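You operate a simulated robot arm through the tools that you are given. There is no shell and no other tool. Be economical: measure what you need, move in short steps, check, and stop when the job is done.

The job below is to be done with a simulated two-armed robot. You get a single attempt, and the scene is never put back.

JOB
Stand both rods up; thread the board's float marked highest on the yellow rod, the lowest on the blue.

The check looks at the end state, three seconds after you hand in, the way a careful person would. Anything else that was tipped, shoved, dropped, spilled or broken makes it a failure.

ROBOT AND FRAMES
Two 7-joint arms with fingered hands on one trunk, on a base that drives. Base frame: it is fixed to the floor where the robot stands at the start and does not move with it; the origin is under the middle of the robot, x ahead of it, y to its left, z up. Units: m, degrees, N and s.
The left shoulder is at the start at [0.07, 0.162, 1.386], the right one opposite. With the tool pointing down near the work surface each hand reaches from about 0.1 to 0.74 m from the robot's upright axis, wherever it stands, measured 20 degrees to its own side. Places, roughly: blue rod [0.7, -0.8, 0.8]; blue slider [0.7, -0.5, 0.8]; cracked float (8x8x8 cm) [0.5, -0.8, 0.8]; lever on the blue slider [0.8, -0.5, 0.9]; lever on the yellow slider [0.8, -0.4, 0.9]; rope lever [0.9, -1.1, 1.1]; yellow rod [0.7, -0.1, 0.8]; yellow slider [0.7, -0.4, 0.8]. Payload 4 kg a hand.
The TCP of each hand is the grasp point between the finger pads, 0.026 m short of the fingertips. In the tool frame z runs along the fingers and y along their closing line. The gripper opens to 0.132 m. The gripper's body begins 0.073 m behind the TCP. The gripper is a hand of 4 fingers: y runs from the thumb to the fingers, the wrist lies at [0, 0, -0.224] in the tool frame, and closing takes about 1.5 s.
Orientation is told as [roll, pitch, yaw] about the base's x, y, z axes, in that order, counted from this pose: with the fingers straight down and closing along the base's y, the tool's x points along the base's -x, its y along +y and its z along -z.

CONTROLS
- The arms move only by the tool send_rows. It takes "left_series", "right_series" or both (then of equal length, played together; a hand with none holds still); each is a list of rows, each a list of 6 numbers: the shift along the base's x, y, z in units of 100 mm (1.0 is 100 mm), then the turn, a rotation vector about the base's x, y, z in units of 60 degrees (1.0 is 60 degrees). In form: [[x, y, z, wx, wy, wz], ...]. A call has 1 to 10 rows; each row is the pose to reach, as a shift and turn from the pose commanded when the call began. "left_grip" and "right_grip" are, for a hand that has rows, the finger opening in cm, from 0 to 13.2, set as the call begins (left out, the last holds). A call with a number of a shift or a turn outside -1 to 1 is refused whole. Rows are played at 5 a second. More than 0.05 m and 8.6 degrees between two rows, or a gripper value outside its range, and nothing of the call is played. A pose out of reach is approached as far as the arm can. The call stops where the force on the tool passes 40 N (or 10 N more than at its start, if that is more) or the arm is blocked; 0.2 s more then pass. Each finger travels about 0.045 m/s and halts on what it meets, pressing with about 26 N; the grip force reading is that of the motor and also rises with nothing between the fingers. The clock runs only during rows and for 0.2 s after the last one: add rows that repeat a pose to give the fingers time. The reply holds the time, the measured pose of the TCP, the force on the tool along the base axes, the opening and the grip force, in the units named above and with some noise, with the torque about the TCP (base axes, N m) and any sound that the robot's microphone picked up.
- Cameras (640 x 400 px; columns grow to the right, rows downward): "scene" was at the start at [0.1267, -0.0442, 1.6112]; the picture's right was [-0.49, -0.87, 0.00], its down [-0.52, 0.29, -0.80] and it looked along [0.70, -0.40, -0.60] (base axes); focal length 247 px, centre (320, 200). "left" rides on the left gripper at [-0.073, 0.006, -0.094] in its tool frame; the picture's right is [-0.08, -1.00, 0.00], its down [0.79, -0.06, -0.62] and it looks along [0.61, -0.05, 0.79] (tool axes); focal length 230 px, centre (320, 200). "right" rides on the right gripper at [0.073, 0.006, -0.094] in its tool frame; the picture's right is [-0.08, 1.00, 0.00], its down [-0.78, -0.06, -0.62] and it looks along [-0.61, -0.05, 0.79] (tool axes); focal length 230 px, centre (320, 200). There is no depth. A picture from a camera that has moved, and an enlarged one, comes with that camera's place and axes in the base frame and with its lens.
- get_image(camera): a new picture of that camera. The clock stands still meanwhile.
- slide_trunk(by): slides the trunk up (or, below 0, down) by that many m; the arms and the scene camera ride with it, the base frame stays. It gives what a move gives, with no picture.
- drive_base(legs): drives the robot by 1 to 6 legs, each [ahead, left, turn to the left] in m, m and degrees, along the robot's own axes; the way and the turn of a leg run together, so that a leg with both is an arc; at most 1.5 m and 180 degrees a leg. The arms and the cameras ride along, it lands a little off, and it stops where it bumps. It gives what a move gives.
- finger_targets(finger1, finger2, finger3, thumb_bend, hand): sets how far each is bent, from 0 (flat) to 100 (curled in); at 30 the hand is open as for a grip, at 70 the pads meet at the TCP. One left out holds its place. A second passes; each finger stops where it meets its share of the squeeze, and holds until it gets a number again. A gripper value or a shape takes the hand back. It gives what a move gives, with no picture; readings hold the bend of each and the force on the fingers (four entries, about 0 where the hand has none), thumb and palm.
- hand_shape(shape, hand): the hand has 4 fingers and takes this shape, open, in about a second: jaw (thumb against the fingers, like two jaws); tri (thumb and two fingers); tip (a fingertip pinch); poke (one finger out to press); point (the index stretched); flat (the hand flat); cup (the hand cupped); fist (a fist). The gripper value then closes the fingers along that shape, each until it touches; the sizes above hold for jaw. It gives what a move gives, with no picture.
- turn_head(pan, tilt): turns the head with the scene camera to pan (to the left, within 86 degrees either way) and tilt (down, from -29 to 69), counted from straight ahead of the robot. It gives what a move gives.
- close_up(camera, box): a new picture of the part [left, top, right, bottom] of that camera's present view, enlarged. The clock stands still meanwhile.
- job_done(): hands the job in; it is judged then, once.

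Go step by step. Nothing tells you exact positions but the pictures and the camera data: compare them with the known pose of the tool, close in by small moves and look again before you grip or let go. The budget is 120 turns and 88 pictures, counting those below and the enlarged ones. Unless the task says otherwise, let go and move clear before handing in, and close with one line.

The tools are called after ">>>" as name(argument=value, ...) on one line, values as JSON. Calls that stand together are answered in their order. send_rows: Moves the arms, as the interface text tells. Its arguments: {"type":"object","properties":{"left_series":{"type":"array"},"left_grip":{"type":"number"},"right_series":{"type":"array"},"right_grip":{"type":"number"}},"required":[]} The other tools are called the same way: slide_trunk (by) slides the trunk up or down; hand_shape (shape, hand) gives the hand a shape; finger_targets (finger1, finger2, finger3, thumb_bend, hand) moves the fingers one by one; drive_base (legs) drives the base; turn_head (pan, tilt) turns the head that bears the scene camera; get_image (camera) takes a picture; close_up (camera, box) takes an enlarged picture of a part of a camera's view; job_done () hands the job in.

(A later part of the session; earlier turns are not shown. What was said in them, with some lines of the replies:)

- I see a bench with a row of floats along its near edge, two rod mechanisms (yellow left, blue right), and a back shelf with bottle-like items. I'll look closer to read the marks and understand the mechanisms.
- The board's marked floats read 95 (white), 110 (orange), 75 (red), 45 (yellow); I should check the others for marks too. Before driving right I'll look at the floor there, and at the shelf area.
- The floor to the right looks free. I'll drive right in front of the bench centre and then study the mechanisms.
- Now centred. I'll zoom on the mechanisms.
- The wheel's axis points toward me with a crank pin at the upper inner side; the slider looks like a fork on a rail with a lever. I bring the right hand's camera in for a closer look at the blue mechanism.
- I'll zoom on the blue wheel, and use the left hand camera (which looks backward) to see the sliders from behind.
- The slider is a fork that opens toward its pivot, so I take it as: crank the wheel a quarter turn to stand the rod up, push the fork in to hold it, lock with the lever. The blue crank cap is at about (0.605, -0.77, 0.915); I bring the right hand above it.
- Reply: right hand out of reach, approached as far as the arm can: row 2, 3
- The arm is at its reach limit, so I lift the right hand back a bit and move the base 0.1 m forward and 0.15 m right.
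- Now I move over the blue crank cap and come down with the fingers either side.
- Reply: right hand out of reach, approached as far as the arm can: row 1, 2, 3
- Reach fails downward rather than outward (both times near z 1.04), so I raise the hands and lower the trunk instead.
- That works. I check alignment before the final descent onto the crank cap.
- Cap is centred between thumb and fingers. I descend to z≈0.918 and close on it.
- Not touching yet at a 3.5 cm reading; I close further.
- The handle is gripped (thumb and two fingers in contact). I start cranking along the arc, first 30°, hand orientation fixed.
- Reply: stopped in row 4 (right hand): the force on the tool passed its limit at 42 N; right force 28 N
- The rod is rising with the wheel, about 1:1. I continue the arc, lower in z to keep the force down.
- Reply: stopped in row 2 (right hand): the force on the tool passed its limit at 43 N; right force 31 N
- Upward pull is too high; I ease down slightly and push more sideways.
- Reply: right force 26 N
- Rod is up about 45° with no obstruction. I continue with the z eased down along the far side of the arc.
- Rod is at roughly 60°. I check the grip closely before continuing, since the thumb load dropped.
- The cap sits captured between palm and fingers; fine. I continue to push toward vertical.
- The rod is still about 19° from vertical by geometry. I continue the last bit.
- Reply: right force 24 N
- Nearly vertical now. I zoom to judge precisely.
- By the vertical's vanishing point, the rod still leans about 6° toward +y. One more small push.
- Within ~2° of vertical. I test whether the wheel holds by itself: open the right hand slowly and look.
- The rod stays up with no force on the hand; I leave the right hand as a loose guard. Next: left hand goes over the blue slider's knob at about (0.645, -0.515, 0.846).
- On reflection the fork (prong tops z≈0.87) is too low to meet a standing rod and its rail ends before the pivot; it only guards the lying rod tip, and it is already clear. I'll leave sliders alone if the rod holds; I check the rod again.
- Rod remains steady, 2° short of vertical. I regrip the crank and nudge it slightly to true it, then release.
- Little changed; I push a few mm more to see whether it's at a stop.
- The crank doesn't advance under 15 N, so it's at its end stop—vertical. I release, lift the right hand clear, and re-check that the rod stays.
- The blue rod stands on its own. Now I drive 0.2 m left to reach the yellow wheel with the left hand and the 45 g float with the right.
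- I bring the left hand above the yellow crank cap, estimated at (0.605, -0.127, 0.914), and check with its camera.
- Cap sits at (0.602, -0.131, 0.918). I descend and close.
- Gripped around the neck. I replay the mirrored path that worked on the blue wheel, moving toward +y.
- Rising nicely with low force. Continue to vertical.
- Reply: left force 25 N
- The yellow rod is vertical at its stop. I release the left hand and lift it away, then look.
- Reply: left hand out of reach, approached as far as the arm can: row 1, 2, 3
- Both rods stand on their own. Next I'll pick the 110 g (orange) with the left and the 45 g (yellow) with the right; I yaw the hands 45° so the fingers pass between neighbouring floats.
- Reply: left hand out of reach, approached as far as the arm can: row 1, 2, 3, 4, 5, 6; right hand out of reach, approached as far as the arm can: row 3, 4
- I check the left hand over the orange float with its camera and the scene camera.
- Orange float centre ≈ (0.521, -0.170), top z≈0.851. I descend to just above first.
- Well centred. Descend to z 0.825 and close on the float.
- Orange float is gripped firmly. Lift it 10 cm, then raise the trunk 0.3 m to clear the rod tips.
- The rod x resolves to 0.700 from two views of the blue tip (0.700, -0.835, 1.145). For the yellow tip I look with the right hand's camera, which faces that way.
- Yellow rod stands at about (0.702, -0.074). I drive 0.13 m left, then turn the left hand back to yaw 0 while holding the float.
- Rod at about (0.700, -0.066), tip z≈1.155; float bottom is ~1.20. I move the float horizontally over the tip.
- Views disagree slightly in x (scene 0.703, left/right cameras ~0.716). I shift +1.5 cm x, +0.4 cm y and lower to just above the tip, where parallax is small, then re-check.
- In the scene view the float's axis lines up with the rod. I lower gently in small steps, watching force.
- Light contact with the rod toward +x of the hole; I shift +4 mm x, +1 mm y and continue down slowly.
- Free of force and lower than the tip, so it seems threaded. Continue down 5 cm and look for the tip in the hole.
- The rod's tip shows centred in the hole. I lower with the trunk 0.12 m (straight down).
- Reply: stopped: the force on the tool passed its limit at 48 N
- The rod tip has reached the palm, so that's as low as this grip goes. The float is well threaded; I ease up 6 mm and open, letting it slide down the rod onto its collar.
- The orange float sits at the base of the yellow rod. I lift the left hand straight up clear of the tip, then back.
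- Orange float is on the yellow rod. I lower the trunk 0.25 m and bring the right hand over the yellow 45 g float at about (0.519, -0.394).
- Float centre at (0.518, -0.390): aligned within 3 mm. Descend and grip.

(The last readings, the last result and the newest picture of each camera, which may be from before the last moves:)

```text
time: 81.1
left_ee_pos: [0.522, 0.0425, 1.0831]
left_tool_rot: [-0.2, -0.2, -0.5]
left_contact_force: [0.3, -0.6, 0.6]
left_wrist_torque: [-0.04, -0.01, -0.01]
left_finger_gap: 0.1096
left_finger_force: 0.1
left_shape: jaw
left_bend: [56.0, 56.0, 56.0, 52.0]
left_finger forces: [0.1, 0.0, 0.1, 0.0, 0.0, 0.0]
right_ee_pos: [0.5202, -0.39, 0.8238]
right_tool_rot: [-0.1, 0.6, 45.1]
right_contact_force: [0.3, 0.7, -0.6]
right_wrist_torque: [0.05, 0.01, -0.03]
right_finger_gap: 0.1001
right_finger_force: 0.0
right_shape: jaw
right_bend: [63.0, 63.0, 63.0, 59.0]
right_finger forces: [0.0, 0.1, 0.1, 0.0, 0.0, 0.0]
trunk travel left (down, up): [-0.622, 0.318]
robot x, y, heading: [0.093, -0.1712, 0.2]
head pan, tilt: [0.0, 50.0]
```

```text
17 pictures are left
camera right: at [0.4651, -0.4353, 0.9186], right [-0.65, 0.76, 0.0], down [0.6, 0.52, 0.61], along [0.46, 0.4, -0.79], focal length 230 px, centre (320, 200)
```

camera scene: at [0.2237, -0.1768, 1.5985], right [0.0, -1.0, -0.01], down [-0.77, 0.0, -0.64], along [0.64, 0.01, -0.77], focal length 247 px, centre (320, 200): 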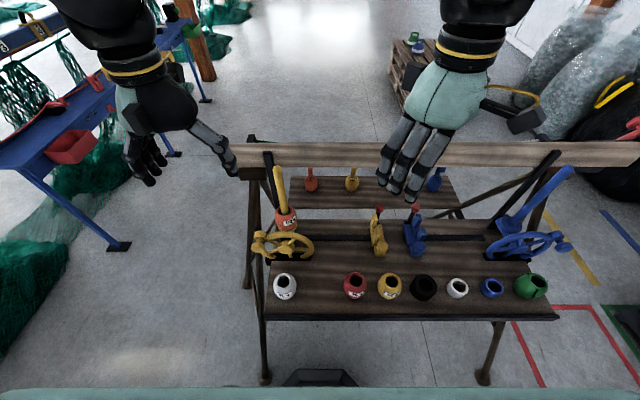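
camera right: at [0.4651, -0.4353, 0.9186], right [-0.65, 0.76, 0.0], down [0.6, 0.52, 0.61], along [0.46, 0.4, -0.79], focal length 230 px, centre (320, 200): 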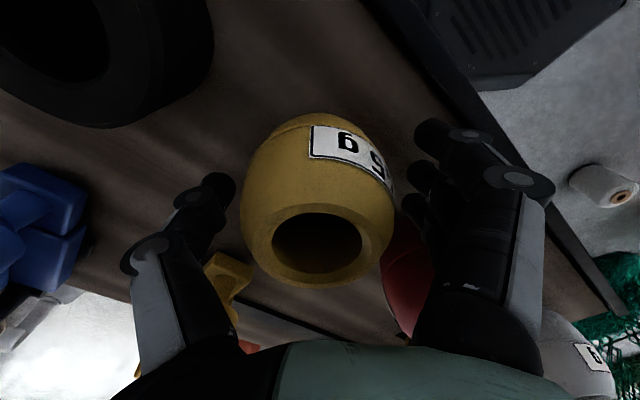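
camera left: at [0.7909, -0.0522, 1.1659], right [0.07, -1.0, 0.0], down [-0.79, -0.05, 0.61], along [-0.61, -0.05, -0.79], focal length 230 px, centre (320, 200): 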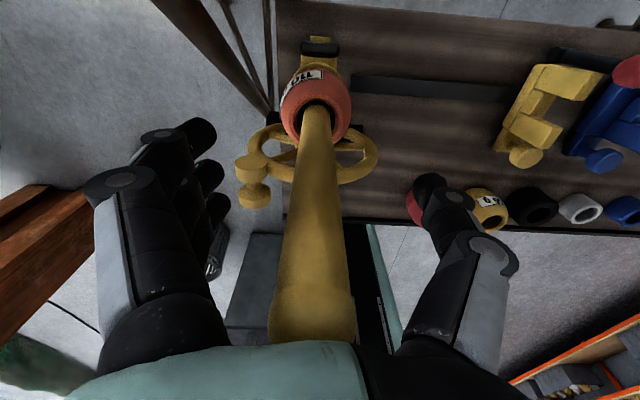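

Float is between the fingers with no contact elsewhere. Close, then lift.

>>> send_rows(right_series=[[0, 0, 0, 0, 0, 0], [0, 0, 0, 0, 0, 0], [0, 0, 0, 0, 0, 0], [0, 0, 0, 0, 0, 0], [0, 0, 0, 0, 0, 0], [0, 0, 0, 0, 0, 0], [0, 0, 0, 0, 0, 0], [0, 0, 0, 0, 0, 0]], right_grip=4.5)

>>> send_rows(right_series=[[0, 0, 0.2, 0, 0, 0], [0, 0, 0.6, 0, 0, 0], [0, 0, 1.0, 0, 0, 0], [0, 0, 1.0, 0, 0, 0]])

>>> slide_trunk(by=0.3)

>>> get_image(camera="right")

```text
time: 82.9
left_ee_pos: [0.5218, 0.0422, 1.0836]
left_tool_rot: [-0.2, -0.3, -0.4]
left_contact_force: [1.4, -0.2, -0.8]
left_wrist_torque: [0.01, 0.0, -0.01]
left_finger_gap: 0.11
left_finger_force: 0.1
left_shape: jaw
left_bend: [56.0, 56.0, 56.0, 52.0]
left_finger forces: [0.1, 0.0, 0.0, 0.0, 0.0, 0.1]
right_ee_pos: [0.5193, -0.3901, 0.8229]
right_tool_rot: [-0.1, 0.6, 45.1]
right_contact_force: [-0.4, 0.1, 0.1]
right_wrist_torque: [-0.02, -0.02, 0.0]
right_finger_gap: 0.0584
right_finger_force: 25.7
right_shape: jaw
right_bend: [73.0, 73.0, 73.0, 70.0]
right_finger forces: [8.1, 7.7, 8.0, 0.0, 23.4, 0.0]
trunk travel left (down, up): [-0.622, 0.318]
robot x, y, heading: [0.0941, -0.1675, 0.2]
head pan, tilt: [0.0, 50.0]
```

```text
time: 83.9
left_ee_pos: [0.5238, 0.0417, 1.0837]
left_tool_rot: [-0.1, -0.2, -0.4]
left_contact_force: [-0.7, -0.4, -0.1]
left_wrist_torque: [-0.01, 0.01, 0.03]
left_finger_gap: 0.1099
left_finger_force: 0.1
left_shape: jaw
left_bend: [56.0, 56.0, 56.0, 52.0]
left_finger forces: [0.0, 0.0, 0.0, 0.0, 0.0, 0.1]
right_ee_pos: [0.5201, -0.3905, 0.9232]
right_tool_rot: [-0.2, 0.6, 45.1]
right_contact_force: [0.0, 0.1, -0.4]
right_wrist_torque: [0.0, 0.0, -0.01]
right_finger_gap: 0.0583
right_finger_force: 26.2
right_shape: jaw
right_bend: [73.0, 73.0, 73.0, 70.0]
right_finger forces: [8.0, 7.7, 8.1, 0.0, 23.6, 0.0]
trunk travel left (down, up): [-0.622, 0.318]
robot x, y, heading: [0.0947, -0.1706, 0.2]
head pan, tilt: [0.0, 50.0]
```

```text
time: 86.9
left_ee_pos: [0.5224, 0.0418, 1.384]
left_tool_rot: [-0.2, -0.1, -0.4]
left_contact_force: [0.5, -0.1, -0.2]
left_wrist_torque: [-0.03, 0.04, 0.05]
left_finger_gap: 0.1095
left_finger_force: 0.0
left_shape: jaw
left_bend: [56.0, 56.0, 56.0, 52.0]
left_finger forces: [0.0, 0.1, 0.0, 0.1, 0.1, 0.0]
right_ee_pos: [0.519, -0.3925, 1.2241]
right_tool_rot: [-0.1, 0.6, 45.2]
right_contact_force: [0.0, 0.7, -0.4]
right_wrist_torque: [0.01, -0.03, 0.0]
right_finger_gap: 0.0586
right_finger_force: 26.0
right_shape: jaw
right_bend: [73.0, 73.0, 73.0, 70.0]
right_finger forces: [8.0, 7.7, 8.1, 0.0, 23.5, 0.1]
trunk travel left (down, up): [-0.922, 0.018]
robot x, y, heading: [0.0939, -0.1694, 0.4]
head pan, tilt: [0.0, 50.0]
```

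```text
16 pictures are left
camera right: at [0.4643, -0.4369, 1.3183], right [-0.65, 0.76, 0.0], down [0.6, 0.52, 0.61], along [0.46, 0.4, -0.79], focal length 230 px, centre (320, 200)
```

right: 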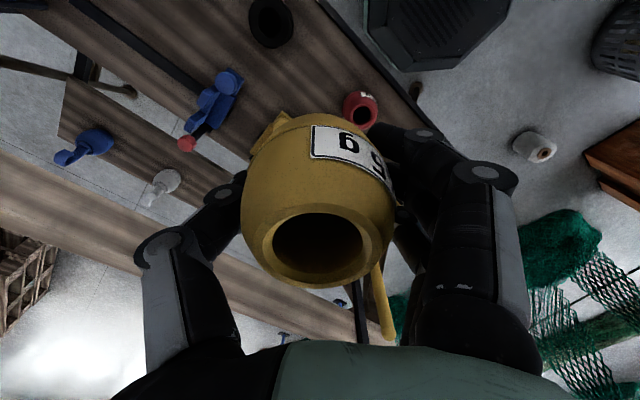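

Both gripped and clear. By symmetry with the true yellow rod position (0.716, -0.056), the blue rod should be at (0.716, -0.846). I drive 0.46 m right and turn the right hand back to yaw 0.

>>> drive_base(legs=[[0, -0.46, 0]])

>>> send_rows(right_series=[[0, 0, 0.1, 0, 0, -0.13], [0, 0, 0.2, 0, 0, -0.26], [0, 0, 0.2, 0, 0, -0.39], [0, 0, 0.2, 0, 0, -0.52], [0, 0, 0.2, 0, 0, -0.65], [0, 0, 0.2, 0, 0, -0.75]])

>>> get_image(camera="scene")

```text
time: 89.7
left_ee_pos: [0.5239, -0.4195, 1.3824]
left_tool_rot: [-0.2, -0.1, -0.6]
left_contact_force: [0.0, 0.4, 0.2]
left_wrist_torque: [0.02, 0.0, 0.01]
left_finger_gap: 0.1095
left_finger_force: 0.1
left_shape: jaw
left_bend: [56.0, 56.0, 56.0, 52.0]
left_finger forces: [0.0, 0.0, 0.0, 0.1, 0.0, 0.0]
right_ee_pos: [0.5198, -0.8535, 1.2242]
right_tool_rot: [-0.2, 0.8, 45.1]
right_contact_force: [0.1, -0.2, -1.0]
right_wrist_torque: [0.0, 0.0, 0.01]
right_finger_gap: 0.0582
right_finger_force: 25.6
right_shape: jaw
right_bend: [73.0, 73.0, 73.0, 70.0]
right_finger forces: [8.0, 7.7, 8.1, 0.0, 23.5, 0.1]
trunk travel left (down, up): [-0.922, 0.018]
robot x, y, heading: [0.0941, -0.6297, 0.1]
head pan, tilt: [0.0, 50.0]
```

```text
time: 91.1
left_ee_pos: [0.5242, -0.4214, 1.3831]
left_tool_rot: [-0.2, -0.2, -0.6]
left_contact_force: [0.0, -0.6, -0.1]
left_wrist_torque: [0.02, -0.02, -0.01]
left_finger_gap: 0.1099
left_finger_force: 0.0
left_shape: jaw
left_bend: [56.0, 56.0, 56.0, 52.0]
left_finger forces: [0.0, 0.1, 0.0, 0.0, 0.0, 0.0]
right_ee_pos: [0.5175, -0.8559, 1.2442]
right_tool_rot: [-0.2, 0.5, -0.2]
right_contact_force: [0.2, -0.3, -1.4]
right_wrist_torque: [-0.03, 0.01, 0.0]
right_finger_gap: 0.0581
right_finger_force: 25.5
right_shape: jaw
right_bend: [73.0, 73.0, 73.0, 70.0]
right_finger forces: [7.9, 7.7, 8.1, 0.1, 23.2, 0.0]
trunk travel left (down, up): [-0.922, 0.018]
robot x, y, heading: [0.0958, -0.6327, 0.1]
head pan, tilt: [0.0, 50.0]
```

```text
15 pictures are left
camera scene: at [0.2252, -0.6323, 1.6484], right [0.0, -1.0, 0.0], down [-0.77, 0.0, -0.64], along [0.64, 0.0, -0.77], focal length 247 px, centre (320, 200)
```

scene: 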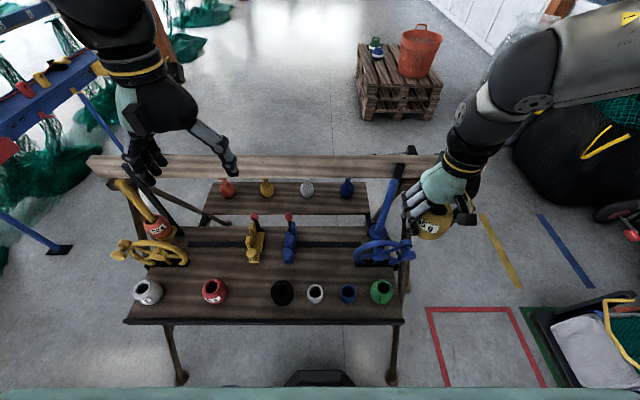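

I move the float over the blue rod tip at unchanged height, then check.

>>> send_rows(right_series=[[0.45, 0.03, 0, 0, 0, 0], [0.9, 0.05, 0, 0, 0, 0], [1.0, 0.05, 0, 0, 0, 0]])

>>> send_rows(right_series=[[0.45, 0.03, 0, 0, 0, 0], [0.9, 0.05, 0, 0, 0, 0], [0.98, 0.05, 0, 0, 0, 0], [0.98, 0.05, 0, 0, 0, 0]])

>>> close_up(camera="scene", box=[330, 130, 450, 205])

>>> get_image(camera="right")

```text
time: 91.9
left_ee_pos: [0.5236, -0.4223, 1.383]
left_tool_rot: [-0.2, -0.3, -0.5]
left_contact_force: [-0.1, 0.3, 1.0]
left_wrist_torque: [0.02, -0.02, 0.02]
left_finger_gap: 0.1095
left_finger_force: 0.1
left_shape: jaw
left_bend: [56.0, 56.0, 56.0, 52.0]
left_finger forces: [0.0, 0.1, 0.0, 0.0, 0.0, 0.0]
right_ee_pos: [0.6208, -0.8506, 1.2451]
right_tool_rot: [-0.1, 0.6, -0.1]
right_contact_force: [-0.9, 0.3, -1.6]
right_wrist_torque: [0.03, -0.04, -0.01]
right_finger_gap: 0.0581
right_finger_force: 25.7
right_shape: jaw
right_bend: [73.0, 73.0, 73.0, 70.0]
right_finger forces: [8.1, 7.7, 8.2, 0.0, 23.5, 0.0]
trunk travel left (down, up): [-0.922, 0.018]
robot x, y, heading: [0.0995, -0.6318, 0.2]
head pan, tilt: [0.0, 50.0]
```

```text
time: 92.9
left_ee_pos: [0.5247, -0.4223, 1.3825]
left_tool_rot: [-0.1, -0.2, -0.6]
left_contact_force: [-0.2, -0.3, 0.6]
left_wrist_torque: [-0.02, 0.02, -0.01]
left_finger_gap: 0.1099
left_finger_force: 0.1
left_shape: jaw
left_bend: [56.0, 56.0, 56.0, 52.0]
left_finger forces: [0.0, 0.0, 0.0, 0.1, 0.0, 0.0]
right_ee_pos: [0.6817, -0.8651, 1.2394]
right_tool_rot: [0.0, 0.4, 0.0]
right_contact_force: [-0.5, 0.2, -1.0]
right_wrist_torque: [-0.01, 0.03, 0.01]
right_finger_gap: 0.0581
right_finger_force: 26.1
right_shape: jaw
right_bend: [73.0, 73.0, 73.0, 70.0]
right_finger forces: [8.2, 7.8, 8.2, 0.1, 23.5, 0.0]
right hand out of reach, approached as far as the arm can: row 2, 3, 4
trunk travel left (down, up): [-0.922, 0.018]
robot x, y, heading: [0.0977, -0.6337, -0.2]
head pan, tilt: [0.0, 50.0]
```

```text
5.33 times, centred on (390, 168) of scene
camera zoom: at [0.2258, -0.6317, 1.6483], right [0.0, -1.0, 0.0], down [-0.77, 0.0, -0.64], along [0.64, 0.0, -0.77], focal length 1318 px, centre (-53, 373)
```

zoom: 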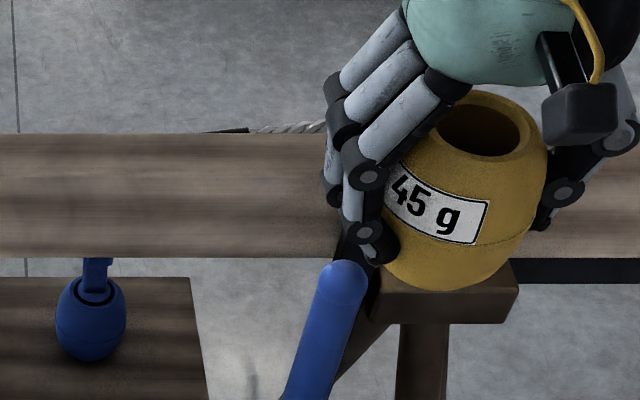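

```text
13 pictures are left
camera right: at [0.6096, -0.8572, 1.3342], right [0.08, 1.0, 0.0], down [0.79, -0.06, 0.61], along [0.61, -0.05, -0.79], focal length 230 px, centre (320, 200)
```

right: 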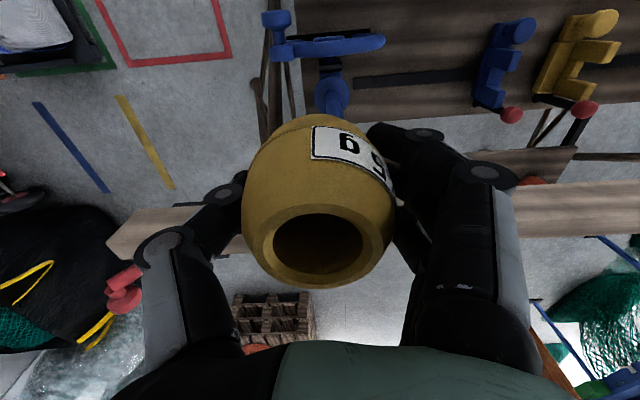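

The right arm is at its limit; base front has room (bench legs are well to the sides). I pull the hand back 6 cm, drive 7 cm forward, then continue.

>>> send_rows(right_series=[[-0.3, 0, 0.05, 0, 0, 0], [-0.6, 0, 0.05, 0, 0, 0]])

>>> drive_base(legs=[[0.07, 0, 0]])

>>> send_rows(right_series=[[0.05, 0.1, 0, 0, 0, 0], [0.1, 0.17, 0, 0, 0, 0], [0.2, 0.17, 0, 0, 0, 0], [0.2, 0.17, 0, 0, 0, 0]])

```text
time: 93.5
left_ee_pos: [0.5204, -0.4226, 1.3831]
left_tool_rot: [-0.2, -0.4, -0.6]
left_contact_force: [-0.7, -0.3, -0.9]
left_wrist_torque: [0.01, -0.02, 0.05]
left_finger_gap: 0.1095
left_finger_force: 0.1
left_shape: jaw
left_bend: [56.0, 56.0, 56.0, 52.0]
left_finger forces: [0.1, 0.0, 0.0, 0.0, 0.0, 0.0]
right_ee_pos: [0.6181, -0.8648, 1.2487]
right_tool_rot: [0.0, 0.5, 0.1]
right_contact_force: [-1.0, -0.1, -2.4]
right_wrist_torque: [0.01, -0.01, 0.01]
right_finger_gap: 0.0579
right_finger_force: 26.0
right_shape: jaw
right_bend: [73.0, 73.0, 73.0, 70.0]
right_finger forces: [8.1, 7.6, 8.2, 0.1, 23.4, 0.0]
trunk travel left (down, up): [-0.922, 0.018]
robot x, y, heading: [0.0986, -0.6298, 0.1]
head pan, tilt: [0.0, 50.0]
```

```text
time: 94.5
left_ee_pos: [0.5799, -0.4219, 1.3876]
left_tool_rot: [-0.2, -0.7, -0.6]
left_contact_force: [-0.9, 1.1, 0.1]
left_wrist_torque: [0.02, -0.08, -0.01]
left_finger_gap: 0.1099
left_finger_force: 0.1
left_shape: jaw
left_bend: [56.0, 56.0, 56.0, 52.0]
left_finger forces: [0.0, 0.1, 0.0, 0.1, 0.0, 0.0]
right_ee_pos: [0.6796, -0.8648, 1.2513]
right_tool_rot: [-0.1, 0.1, 0.0]
right_contact_force: [-0.7, -0.9, -1.4]
right_wrist_torque: [0.02, -0.03, -0.02]
right_finger_gap: 0.0582
right_finger_force: 26.3
right_shape: jaw
right_bend: [73.0, 73.0, 73.0, 70.0]
right_finger forces: [8.1, 7.7, 8.3, 0.0, 23.5, 0.0]
trunk travel left (down, up): [-0.922, 0.018]
robot x, y, heading: [0.1641, -0.6323, 0.1]
head pan, tilt: [0.0, 50.0]
```

```text
time: 95.5
left_ee_pos: [0.5945, -0.4222, 1.3828]
left_tool_rot: [-0.2, -0.1, -0.5]
left_contact_force: [0.6, 0.2, -0.7]
left_wrist_torque: [0.0, 0.06, 0.0]
left_finger_gap: 0.1097
left_finger_force: 0.1
left_shape: jaw
left_bend: [56.0, 56.0, 56.0, 52.0]
left_finger forces: [0.1, 0.0, 0.0, 0.1, 0.0, 0.1]
right_ee_pos: [0.712, -0.8481, 1.2452]
right_tool_rot: [-0.2, 0.7, 0.0]
right_contact_force: [1.2, 0.3, -1.4]
right_wrist_torque: [0.02, 0.02, -0.01]
right_finger_gap: 0.0584
right_finger_force: 26.0
right_shape: jaw
right_bend: [73.0, 73.0, 73.0, 70.0]
right_finger forces: [8.1, 7.7, 8.4, 0.1, 23.4, 0.0]
trunk travel left (down, up): [-0.922, 0.018]
robot x, y, heading: [0.1668, -0.6314, -0.0]
head pan, tilt: [0.0, 50.0]
```

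In reach now, at (0.712, -0.848). Lower to just above the tip and check both cameras.

>>> send_rows(right_series=[[0, 0, -0.13, 0, 0, 0], [0, 0, -0.25, 0, 0, 0], [0, 0, -0.25, 0, 0, 0]])

>>> close_up(camera="scene", box=[350, 140, 470, 240])

>>> close_up(camera="right", box=[220, 0, 440, 300])

```text
time: 96.3
left_ee_pos: [0.5913, -0.423, 1.3825]
left_tool_rot: [-0.2, -0.3, -0.6]
left_contact_force: [-0.5, -0.2, 0.2]
left_wrist_torque: [-0.03, 0.0, -0.01]
left_finger_gap: 0.1096
left_finger_force: 0.0
left_shape: jaw
left_bend: [56.0, 56.0, 56.0, 52.0]
left_finger forces: [0.0, 0.1, 0.0, 0.0, 0.0, 0.0]
right_ee_pos: [0.708, -0.8493, 1.2219]
right_tool_rot: [-0.1, 0.6, 0.0]
right_contact_force: [0.2, 0.2, -1.8]
right_wrist_torque: [0.02, -0.01, -0.04]
right_finger_gap: 0.0582
right_finger_force: 25.6
right_shape: jaw
right_bend: [73.0, 73.0, 73.0, 70.0]
right_finger forces: [8.0, 7.8, 8.4, 0.0, 23.4, 0.0]
trunk travel left (down, up): [-0.922, 0.018]
robot x, y, heading: [0.1653, -0.6336, 0.1]
head pan, tilt: [0.0, 50.0]
```

```text
4.00 times, centred on (410, 190) of scene
camera zoom: at [0.2925, -0.6321, 1.6485], right [0.0, -1.0, 0.0], down [-0.77, 0.0, -0.64], along [0.64, 0.0, -0.77], focal length 989 px, centre (-40, 240)
```

zoom: 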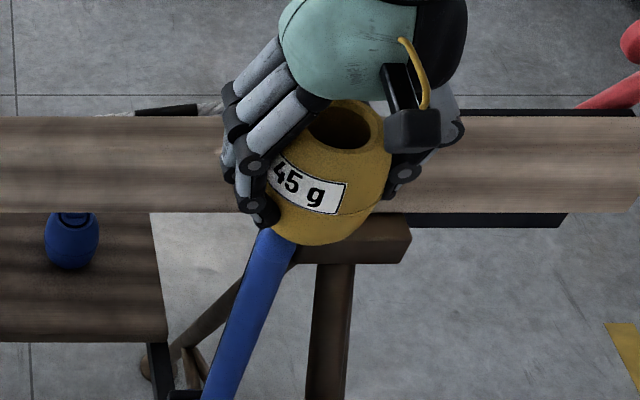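

```text
1.33 times, centred on (330, 150) of right
camera zoom: at [0.6364, -0.8412, 1.3168], right [0.08, 1.0, 0.0], down [0.79, -0.06, 0.61], along [0.61, -0.05, -0.79], focal length 307 px, centre (307, 267)
```

zoom: 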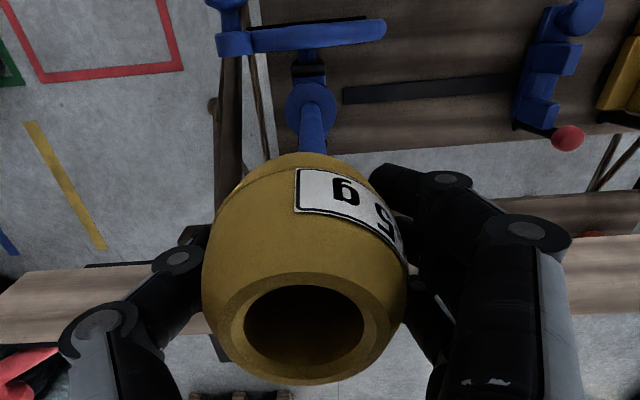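

The rod appears slightly +y of the float axis. I shift +6 mm in y and x, and lower gently.

>>> send_rows(right_series=[[0.06, 0.06, 0, 0, 0, 0], [0.06, 0.06, -0.06, 0, 0, 0], [0.06, 0.06, -0.12, 0, 0, 0], [0.06, 0.06, -0.18, 0, 0, 0], [0.06, 0.06, -0.24, 0, 0, 0], [0.06, 0.06, -0.3, 0, 0, 0], [0.06, 0.06, -0.36, 0, 0, 0]])

```text
time: 97.9
left_ee_pos: [0.5917, -0.4219, 1.3839]
left_tool_rot: [-0.1, -0.2, -0.6]
left_contact_force: [-0.8, 0.4, -0.1]
left_wrist_torque: [-0.01, -0.01, -0.01]
left_finger_gap: 0.1099
left_finger_force: 0.1
left_shape: jaw
left_bend: [56.0, 56.0, 56.0, 52.0]
left_finger forces: [0.1, 0.0, 0.0, 0.1, 0.1, 0.1]
right_ee_pos: [0.7151, -0.8427, 1.1876]
right_tool_rot: [0.0, 0.5, -0.1]
right_contact_force: [0.6, 0.2, -1.5]
right_wrist_torque: [0.01, -0.03, -0.06]
right_finger_gap: 0.0581
right_finger_force: 25.9
right_shape: jaw
right_bend: [73.0, 73.0, 73.0, 70.0]
right_finger forces: [8.1, 7.8, 8.5, 0.0, 23.4, 0.1]
trunk travel left (down, up): [-0.922, 0.018]
robot x, y, heading: [0.1625, -0.6322, 0.1]
head pan, tilt: [0.0, 50.0]
```

No contact so far; continue slowly.

>>> send_rows(right_series=[[0, 0, -0.05, 0, 0, 0], [0, 0, -0.1, 0, 0, 0], [0, 0, -0.15, 0, 0, 0], [0, 0, -0.2, 0, 0, 0], [0, 0, -0.26, 0, 0, 0], [0, 0, -0.32, 0, 0, 0]])

>>> close_up(camera="right", box=[220, 0, 440, 300])

```text
time: 99.3
left_ee_pos: [0.5941, -0.4206, 1.3816]
left_tool_rot: [-0.2, -0.1, -0.6]
left_contact_force: [0.4, -0.6, 0.7]
left_wrist_torque: [0.01, 0.01, 0.0]
left_finger_gap: 0.1095
left_finger_force: 0.1
left_shape: jaw
left_bend: [56.0, 56.0, 56.0, 52.0]
left_finger forces: [0.0, 0.0, 0.0, 0.0, 0.0, 0.0]
right_ee_pos: [0.716, -0.8427, 1.1556]
right_tool_rot: [0.1, 0.5, -0.1]
right_contact_force: [12.0, 0.3, 4.2]
right_wrist_torque: [0.06, -0.32, 0.04]
right_finger_gap: 0.0585
right_finger_force: 26.0
right_shape: jaw
right_bend: [73.0, 73.0, 74.0, 70.0]
right_finger forces: [7.4, 7.8, 11.6, 0.0, 24.8, 0.1]
right hand out of reach, approached as far as the arm can: row 6
trunk travel left (down, up): [-0.922, 0.018]
robot x, y, heading: [0.1631, -0.6336, 0.1]
head pan, tilt: [0.0, 50.0]
```

```text
1.33 times, centred on (330, 150) of right
camera zoom: at [0.6431, -0.836, 1.2503], right [0.08, 1.0, 0.0], down [0.79, -0.06, 0.61], along [0.61, -0.05, -0.79], focal length 307 px, centre (307, 267)
```

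zoom: 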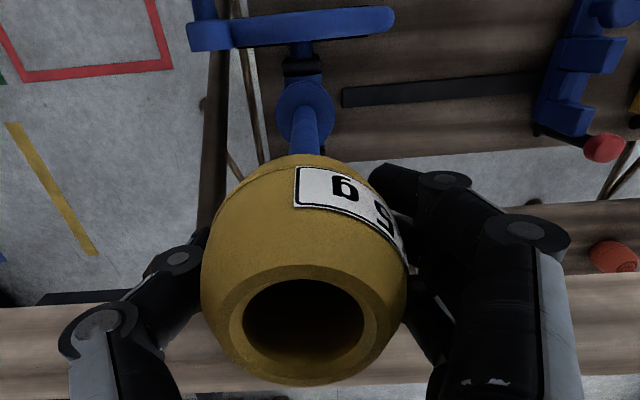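

Side force +12 N in x: the rod is inside the hole touching its +x wall. I shift +5 mm x and lower the rest with the trunk.

>>> send_rows(right_series=[[0.03, 0, 0.02, 0, 0, 0], [0.05, 0, 0.02, 0, 0, 0], [0.05, 0, 0.02, 0, 0, 0]])

```text
time: 100.1
left_ee_pos: [0.5932, -0.423, 1.3827]
left_tool_rot: [-0.2, -0.2, -0.6]
left_contact_force: [0.6, -0.4, 0.5]
left_wrist_torque: [0.0, -0.01, 0.02]
left_finger_gap: 0.1097
left_finger_force: 0.0
left_shape: jaw
left_bend: [56.0, 56.0, 56.0, 52.0]
left_finger forces: [0.1, 0.0, 0.1, 0.0, 0.0, 0.0]
right_ee_pos: [0.7174, -0.8452, 1.1591]
right_tool_rot: [-0.1, 0.6, 0.0]
right_contact_force: [5.4, 2.1, -3.3]
right_wrist_torque: [0.11, -0.11, 0.07]
right_finger_gap: 0.0584
right_finger_force: 26.3
right_shape: jaw
right_bend: [73.0, 73.0, 73.0, 70.0]
right_finger forces: [9.0, 9.1, 10.3, 0.1, 23.9, 0.0]
right hand out of reach, approached as far as the arm can: row 2
trunk travel left (down, up): [-0.922, 0.018]
robot x, y, heading: [0.1635, -0.6342, -0.3]
head pan, tilt: [0.0, 50.0]
```

>>> slide_trunk(by=-0.03)

>>> send_rows(right_series=[[0.03, 0.02, 0, 0, 0, 0], [0.03, 0.02, 0, 0, 0, 0]])

>>> close_up(camera="right", box=[220, 0, 440, 300])

```text
time: 100.8
left_ee_pos: [0.5919, -0.4216, 1.3532]
left_tool_rot: [-0.3, -0.2, -0.7]
left_contact_force: [-0.6, 0.1, -0.7]
left_wrist_torque: [0.01, 0.01, 0.03]
left_finger_gap: 0.1096
left_finger_force: 0.0
left_shape: jaw
left_bend: [56.0, 56.0, 56.0, 52.0]
left_finger forces: [0.0, 0.1, 0.0, 0.1, 0.0, 0.1]
right_ee_pos: [0.7163, -0.8464, 1.1285]
right_tool_rot: [0.0, 0.5, 0.0]
right_contact_force: [7.2, 0.9, -5.3]
right_wrist_torque: [-0.02, -0.02, 0.02]
right_finger_gap: 0.0582
right_finger_force: 25.8
right_shape: jaw
right_bend: [73.0, 73.0, 73.0, 70.0]
right_finger forces: [8.4, 8.9, 10.0, 0.1, 24.4, 0.1]
trunk travel left (down, up): [-0.892, 0.048]
robot x, y, heading: [0.1653, -0.6327, 0.1]
head pan, tilt: [0.0, 50.0]
```

```text
time: 101.4
left_ee_pos: [0.5922, -0.4219, 1.3524]
left_tool_rot: [-0.2, -0.1, -0.6]
left_contact_force: [0.7, -0.1, 0.3]
left_wrist_torque: [0.01, 0.0, -0.02]
left_finger_gap: 0.11
left_finger_force: 0.0
left_shape: jaw
left_bend: [56.0, 56.0, 56.0, 52.0]
left_finger forces: [0.0, 0.1, 0.0, 0.0, 0.0, 0.0]
right_ee_pos: [0.7174, -0.8468, 1.1294]
right_tool_rot: [0.0, 0.5, 0.1]
right_contact_force: [4.7, 1.1, -3.1]
right_wrist_torque: [0.01, 0.05, 0.02]
right_finger_gap: 0.0582
right_finger_force: 26.3
right_shape: jaw
right_bend: [73.0, 73.0, 73.0, 70.0]
right_finger forces: [8.7, 8.7, 9.3, 0.1, 24.5, 0.1]
right hand out of reach, approached as far as the arm can: row 1, 2
trunk travel left (down, up): [-0.892, 0.048]
robot x, y, heading: [0.1651, -0.6312, 0.1]
head pan, tilt: [0.0, 50.0]
```

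```text
1.33 times, centred on (330, 150) of right
camera zoom: at [0.6445, -0.839, 1.2234], right [0.08, 1.0, 0.0], down [0.79, -0.06, 0.61], along [0.61, -0.05, -0.79], focal length 307 px, centre (307, 267)
```

zoom: 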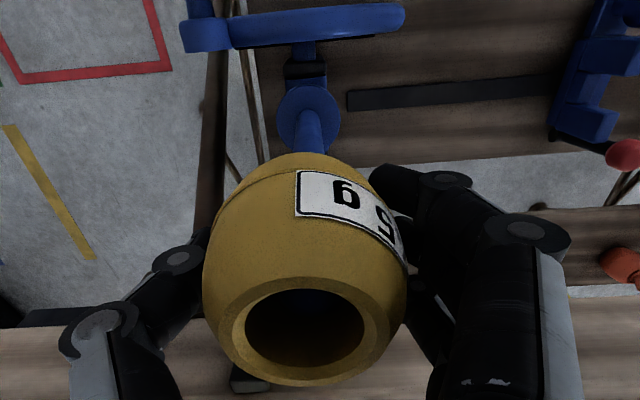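

The blue tip is just appearing in the hole. Lower the trunk another 4.5 cm.

>>> slide_trunk(by=-0.045)

>>> close_up(camera="right", box=[220, 0, 440, 300])

```text
time: 102.3
left_ee_pos: [0.5919, -0.4221, 1.3073]
left_tool_rot: [-0.2, -0.2, -0.6]
left_contact_force: [0.2, -0.2, -0.3]
left_wrist_torque: [0.0, -0.02, -0.03]
left_finger_gap: 0.1097
left_finger_force: 0.0
left_shape: jaw
left_bend: [56.0, 56.0, 56.0, 52.0]
left_finger forces: [0.1, 0.0, 0.0, 0.0, 0.1, 0.1]
right_ee_pos: [0.7157, -0.8464, 1.0849]
right_tool_rot: [-0.1, 0.5, -0.1]
right_contact_force: [2.8, -0.1, -3.1]
right_wrist_torque: [0.0, -0.04, -0.02]
right_finger_gap: 0.0583
right_finger_force: 25.7
right_shape: jaw
right_bend: [73.0, 73.0, 73.0, 70.0]
right_finger forces: [8.8, 8.5, 9.2, 0.0, 24.9, 0.1]
trunk travel left (down, up): [-0.847, 0.093]
robot x, y, heading: [0.1677, -0.6275, -0.2]
head pan, tilt: [0.0, 50.0]
```

```text
1.33 times, centred on (330, 150) of right
camera zoom: at [0.6439, -0.8389, 1.1785], right [0.08, 1.0, 0.0], down [0.79, -0.06, 0.61], along [0.61, -0.05, -0.79], focal length 307 px, centre (307, 267)
```

zoom: 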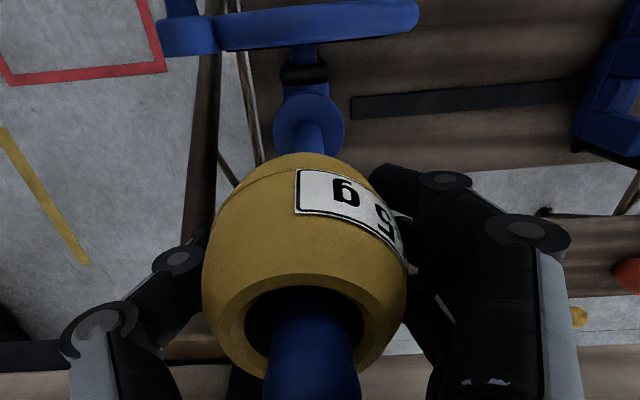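

The blue rod is clearly through the float. I open the hand and let it slide down, then lift straight up.

>>> send_rows(right_series=[[0, 0, 0, 0, 0, 0], [0, 0, 0, 0, 0, 0], [0, 0, 0, 0, 0, 0], [0, 0, 0, 0, 0, 0], [0, 0, 0, 0, 0, 0], [0, 0, 0, 0, 0, 0], [0, 0, 0, 0, 0, 0]], right_grip=11)

>>> get_image(camera="right")

```text
time: 103.9
left_ee_pos: [0.5908, -0.4219, 1.3081]
left_tool_rot: [-0.2, -0.2, -0.6]
left_contact_force: [0.2, -0.5, 0.3]
left_wrist_torque: [0.02, -0.02, -0.01]
left_finger_gap: 0.1098
left_finger_force: 0.1
left_shape: jaw
left_bend: [56.0, 56.0, 56.0, 52.0]
left_finger forces: [0.0, 0.0, 0.0, 0.0, 0.0, 0.0]
right_ee_pos: [0.716, -0.847, 1.0846]
right_tool_rot: [0.1, 0.5, -0.1]
right_contact_force: [0.9, -0.2, 0.6]
right_wrist_torque: [-0.01, -0.03, 0.0]
right_finger_gap: 0.1094
right_finger_force: 0.0
right_shape: jaw
right_bend: [56.0, 56.0, 56.0, 52.0]
right_finger forces: [0.0, 0.1, 0.1, 0.0, 0.0, 0.1]
trunk travel left (down, up): [-0.847, 0.093]
robot x, y, heading: [0.1654, -0.6322, 0.0]
head pan, tilt: [0.0, 50.0]
```

```text
7 pictures are left
camera right: at [0.6434, -0.8389, 1.1789], right [0.08, 1.0, 0.0], down [0.79, -0.06, 0.61], along [0.61, -0.05, -0.79], focal length 230 px, centre (320, 200)
```

right: 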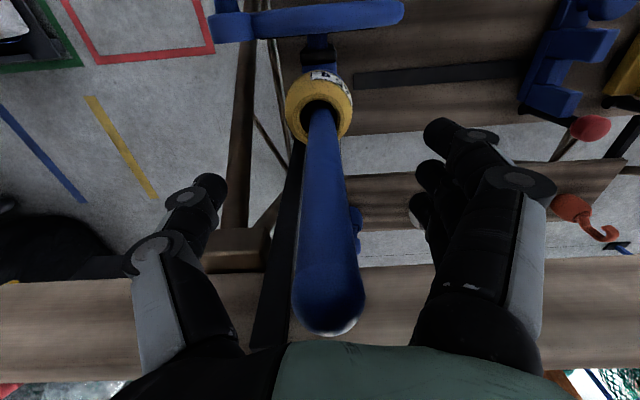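

Seated. I raise the trunk to clear the tip, lift and pull the right hand back, then back off the base slightly and take a final look.

>>> slide_trunk(by=0.09)

>>> send_rows(right_series=[[-0.02, 0, 0.3, 0, 0, 0], [-0.05, 0, 0.6, 0, 0, 0], [-0.4, 0, 0.65, 0, 0, 0], [-0.8, 0, 0.7, 0, 0, 0], [-1.0, 0, 0.7, 0, 0, 0]])

>>> drive_base(legs=[[-0.12, 0.15, 0]])

>>> get_image(camera="scene")

```text
time: 105.2
left_ee_pos: [0.5919, -0.4216, 1.3981]
left_tool_rot: [-0.1, -0.2, -0.7]
left_contact_force: [0.1, -0.1, -0.2]
left_wrist_torque: [-0.01, 0.0, 0.01]
left_finger_gap: 0.1097
left_finger_force: 0.0
left_shape: jaw
left_bend: [56.0, 56.0, 56.0, 52.0]
left_finger forces: [0.0, 0.0, 0.0, 0.0, 0.0, 0.1]
right_ee_pos: [0.7144, -0.8453, 1.1741]
right_tool_rot: [-0.1, 0.7, 0.0]
right_contact_force: [0.1, -0.2, 0.2]
right_wrist_torque: [0.03, 0.02, 0.01]
right_finger_gap: 0.1097
right_finger_force: 0.0
right_shape: jaw
right_bend: [56.0, 56.0, 56.0, 52.0]
right_finger forces: [0.0, 0.1, 0.0, 0.1, 0.0, 0.0]
trunk travel left (down, up): [-0.937, 0.003]
robot x, y, heading: [0.1664, -0.632, -0.1]
head pan, tilt: [0.0, 50.0]
```

```text
time: 106.3
left_ee_pos: [0.5909, -0.4223, 1.3984]
left_tool_rot: [-0.2, -0.2, -0.6]
left_contact_force: [-0.2, 0.8, 0.7]
left_wrist_torque: [0.03, -0.01, 0.03]
left_finger_gap: 0.1096
left_finger_force: 0.1
left_shape: jaw
left_bend: [56.0, 56.0, 56.0, 52.0]
left_finger forces: [0.0, 0.0, 0.1, 0.1, 0.0, 0.0]
right_ee_pos: [0.6152, -0.8459, 1.2432]
right_tool_rot: [0.0, 0.3, 0.0]
right_contact_force: [0.1, -0.5, 0.4]
right_wrist_torque: [-0.03, 0.02, 0.01]
right_finger_gap: 0.1096
right_finger_force: 0.0
right_shape: jaw
right_bend: [56.0, 56.0, 56.0, 52.0]
right_finger forces: [0.0, 0.0, 0.0, 0.1, 0.1, 0.1]
trunk travel left (down, up): [-0.937, 0.003]
robot x, y, heading: [0.1666, -0.6322, -0.2]
head pan, tilt: [0.0, 50.0]
```

```text
time: 107.9
left_ee_pos: [0.4736, -0.2762, 1.3981]
left_tool_rot: [0.0, -0.1, -0.5]
left_contact_force: [0.2, -0.2, 0.2]
left_wrist_torque: [-0.01, -0.01, 0.01]
left_finger_gap: 0.1096
left_finger_force: 0.1
left_shape: jaw
left_bend: [56.0, 56.0, 56.0, 52.0]
left_finger forces: [0.0, 0.0, 0.1, 0.0, 0.1, 0.0]
right_ee_pos: [0.4991, -0.7009, 1.2405]
right_tool_rot: [0.2, 0.6, 0.1]
right_contact_force: [-0.5, -0.6, -0.2]
right_wrist_torque: [0.03, -0.05, 0.01]
right_finger_gap: 0.1097
right_finger_force: 0.0
right_shape: jaw
right_bend: [56.0, 56.0, 56.0, 52.0]
right_finger forces: [0.1, 0.0, 0.0, 0.0, 0.0, 0.1]
trunk travel left (down, up): [-0.937, 0.003]
robot x, y, heading: [0.0447, -0.4833, 0.1]
head pan, tilt: [0.0, 50.0]
```

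```text
6 pictures are left
camera scene: at [0.1759, -0.488, 1.663], right [0.0, -1.0, 0.0], down [-0.77, 0.0, -0.64], along [0.64, 0.0, -0.77], focal length 247 px, centre (320, 200)
```

scene: 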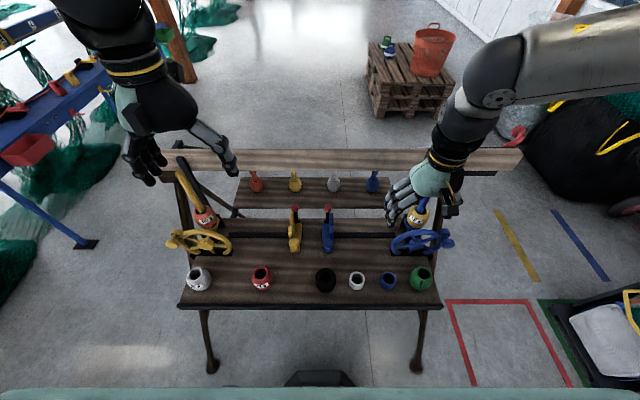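

>>> send_rows(right_series=[[-0.3, 0.3, 0.2, 0, 0, 0], [-0.6, 0.6, 0.4, 0, 0, 0], [-0.9, 0.9, 0.5, 0, 0, 0]], left_series=[[-0.2, 0.2, 0, 0, 0, 0], [-0.4, 0.4, 0, 0, 0, 0], [-0.6, 0.6, 0, 0, 0, 0]])

>>> close_up(camera="scene", box=[160, 140, 470, 310])

```text
time: 108.7
left_ee_pos: [0.4093, -0.213, 1.3978]
left_tool_rot: [-0.2, -0.3, -0.6]
left_contact_force: [-0.9, 0.2, 0.4]
left_wrist_torque: [-0.01, -0.03, 0.02]
left_finger_gap: 0.1098
left_finger_force: 0.0
left_shape: jaw
left_bend: [56.0, 56.0, 56.0, 52.0]
left_finger forces: [0.0, 0.0, 0.0, 0.0, 0.1, 0.1]
right_ee_pos: [0.4059, -0.6068, 1.2944]
right_tool_rot: [0.0, 0.3, 0.1]
right_contact_force: [-0.2, 0.5, 0.5]
right_wrist_torque: [0.02, 0.0, 0.04]
right_finger_gap: 0.1096
right_finger_force: 0.0
right_shape: jaw
right_bend: [56.0, 56.0, 56.0, 52.0]
right_finger forces: [0.0, 0.0, 0.1, 0.0, 0.0, 0.1]
trunk travel left (down, up): [-0.937, 0.003]
robot x, y, heading: [0.0436, -0.4858, 0.0]
head pan, tilt: [0.0, 50.0]
```

```text
2.06 times, centred on (315, 225) of scene
camera zoom: at [0.1717, -0.4834, 1.6634], right [0.0, -1.0, 0.0], down [-0.77, 0.0, -0.64], along [0.64, 0.0, -0.77], focal length 510 px, centre (330, 148)
```

zoom: 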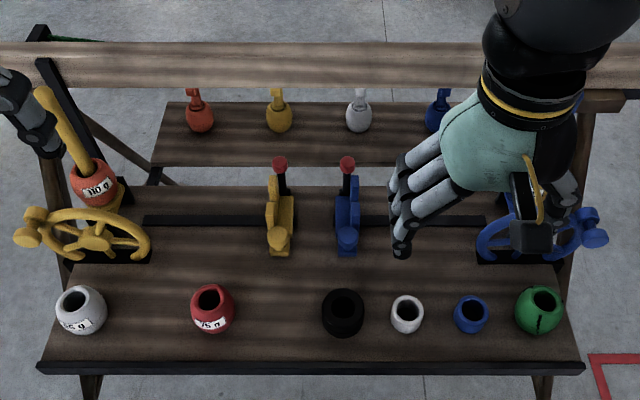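

The hand blocks the blue rod; I drive a bit right for a clear final view.

>>> drive_base(legs=[[0, -0.35, 0]])

>>> close_up(camera="scene", box=[80, 120, 400, 320])

```text
time: 111.0
left_ee_pos: [0.4094, -0.5622, 1.399]
left_tool_rot: [-0.3, -0.2, -0.4]
left_contact_force: [0.4, 0.0, 0.6]
left_wrist_torque: [-0.02, -0.04, 0.01]
left_finger_gap: 0.1095
left_finger_force: 0.1
left_shape: jaw
left_bend: [56.0, 56.0, 56.0, 52.0]
left_finger forces: [0.1, 0.0, 0.0, 0.0, 0.1, 0.0]
right_ee_pos: [0.4075, -0.9559, 1.2947]
right_tool_rot: [-0.1, 0.5, 0.4]
right_contact_force: [0.0, 1.2, 0.5]
right_wrist_torque: [0.01, 0.0, -0.01]
right_finger_gap: 0.1096
right_finger_force: 0.1
right_shape: jaw
right_bend: [56.0, 56.0, 56.0, 52.0]
right_finger forces: [0.0, 0.0, 0.1, 0.0, 0.0, 0.0]
trunk travel left (down, up): [-0.937, 0.003]
robot x, y, heading: [0.0481, -0.8368, 0.3]
head pan, tilt: [0.0, 50.0]
```

```text
2.00 times, centred on (240, 220) of scene
camera zoom: at [0.173, -0.832, 1.6634], right [0.01, -1.0, 0.0], down [-0.77, -0.01, -0.64], along [0.64, 0.0, -0.77], focal length 494 px, centre (480, 160)
```

zoom: 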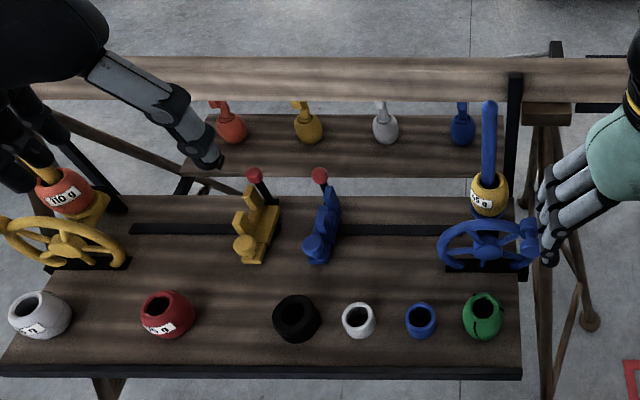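

The blue rod looks vertical with the 45 g float on it. The yellow rod stands with the 110 g float, everything else is where it was, and both hands are clear. I'm handing in.

>>> job_done()

```text
The job is handed in.
```

Both rods are standing: the 110 g float (highest) is on the yellow rod and the 45 g float (lowest) is on the blue rod. I left the sliders and their levers alone, because each rod held upright on its own after cranking.
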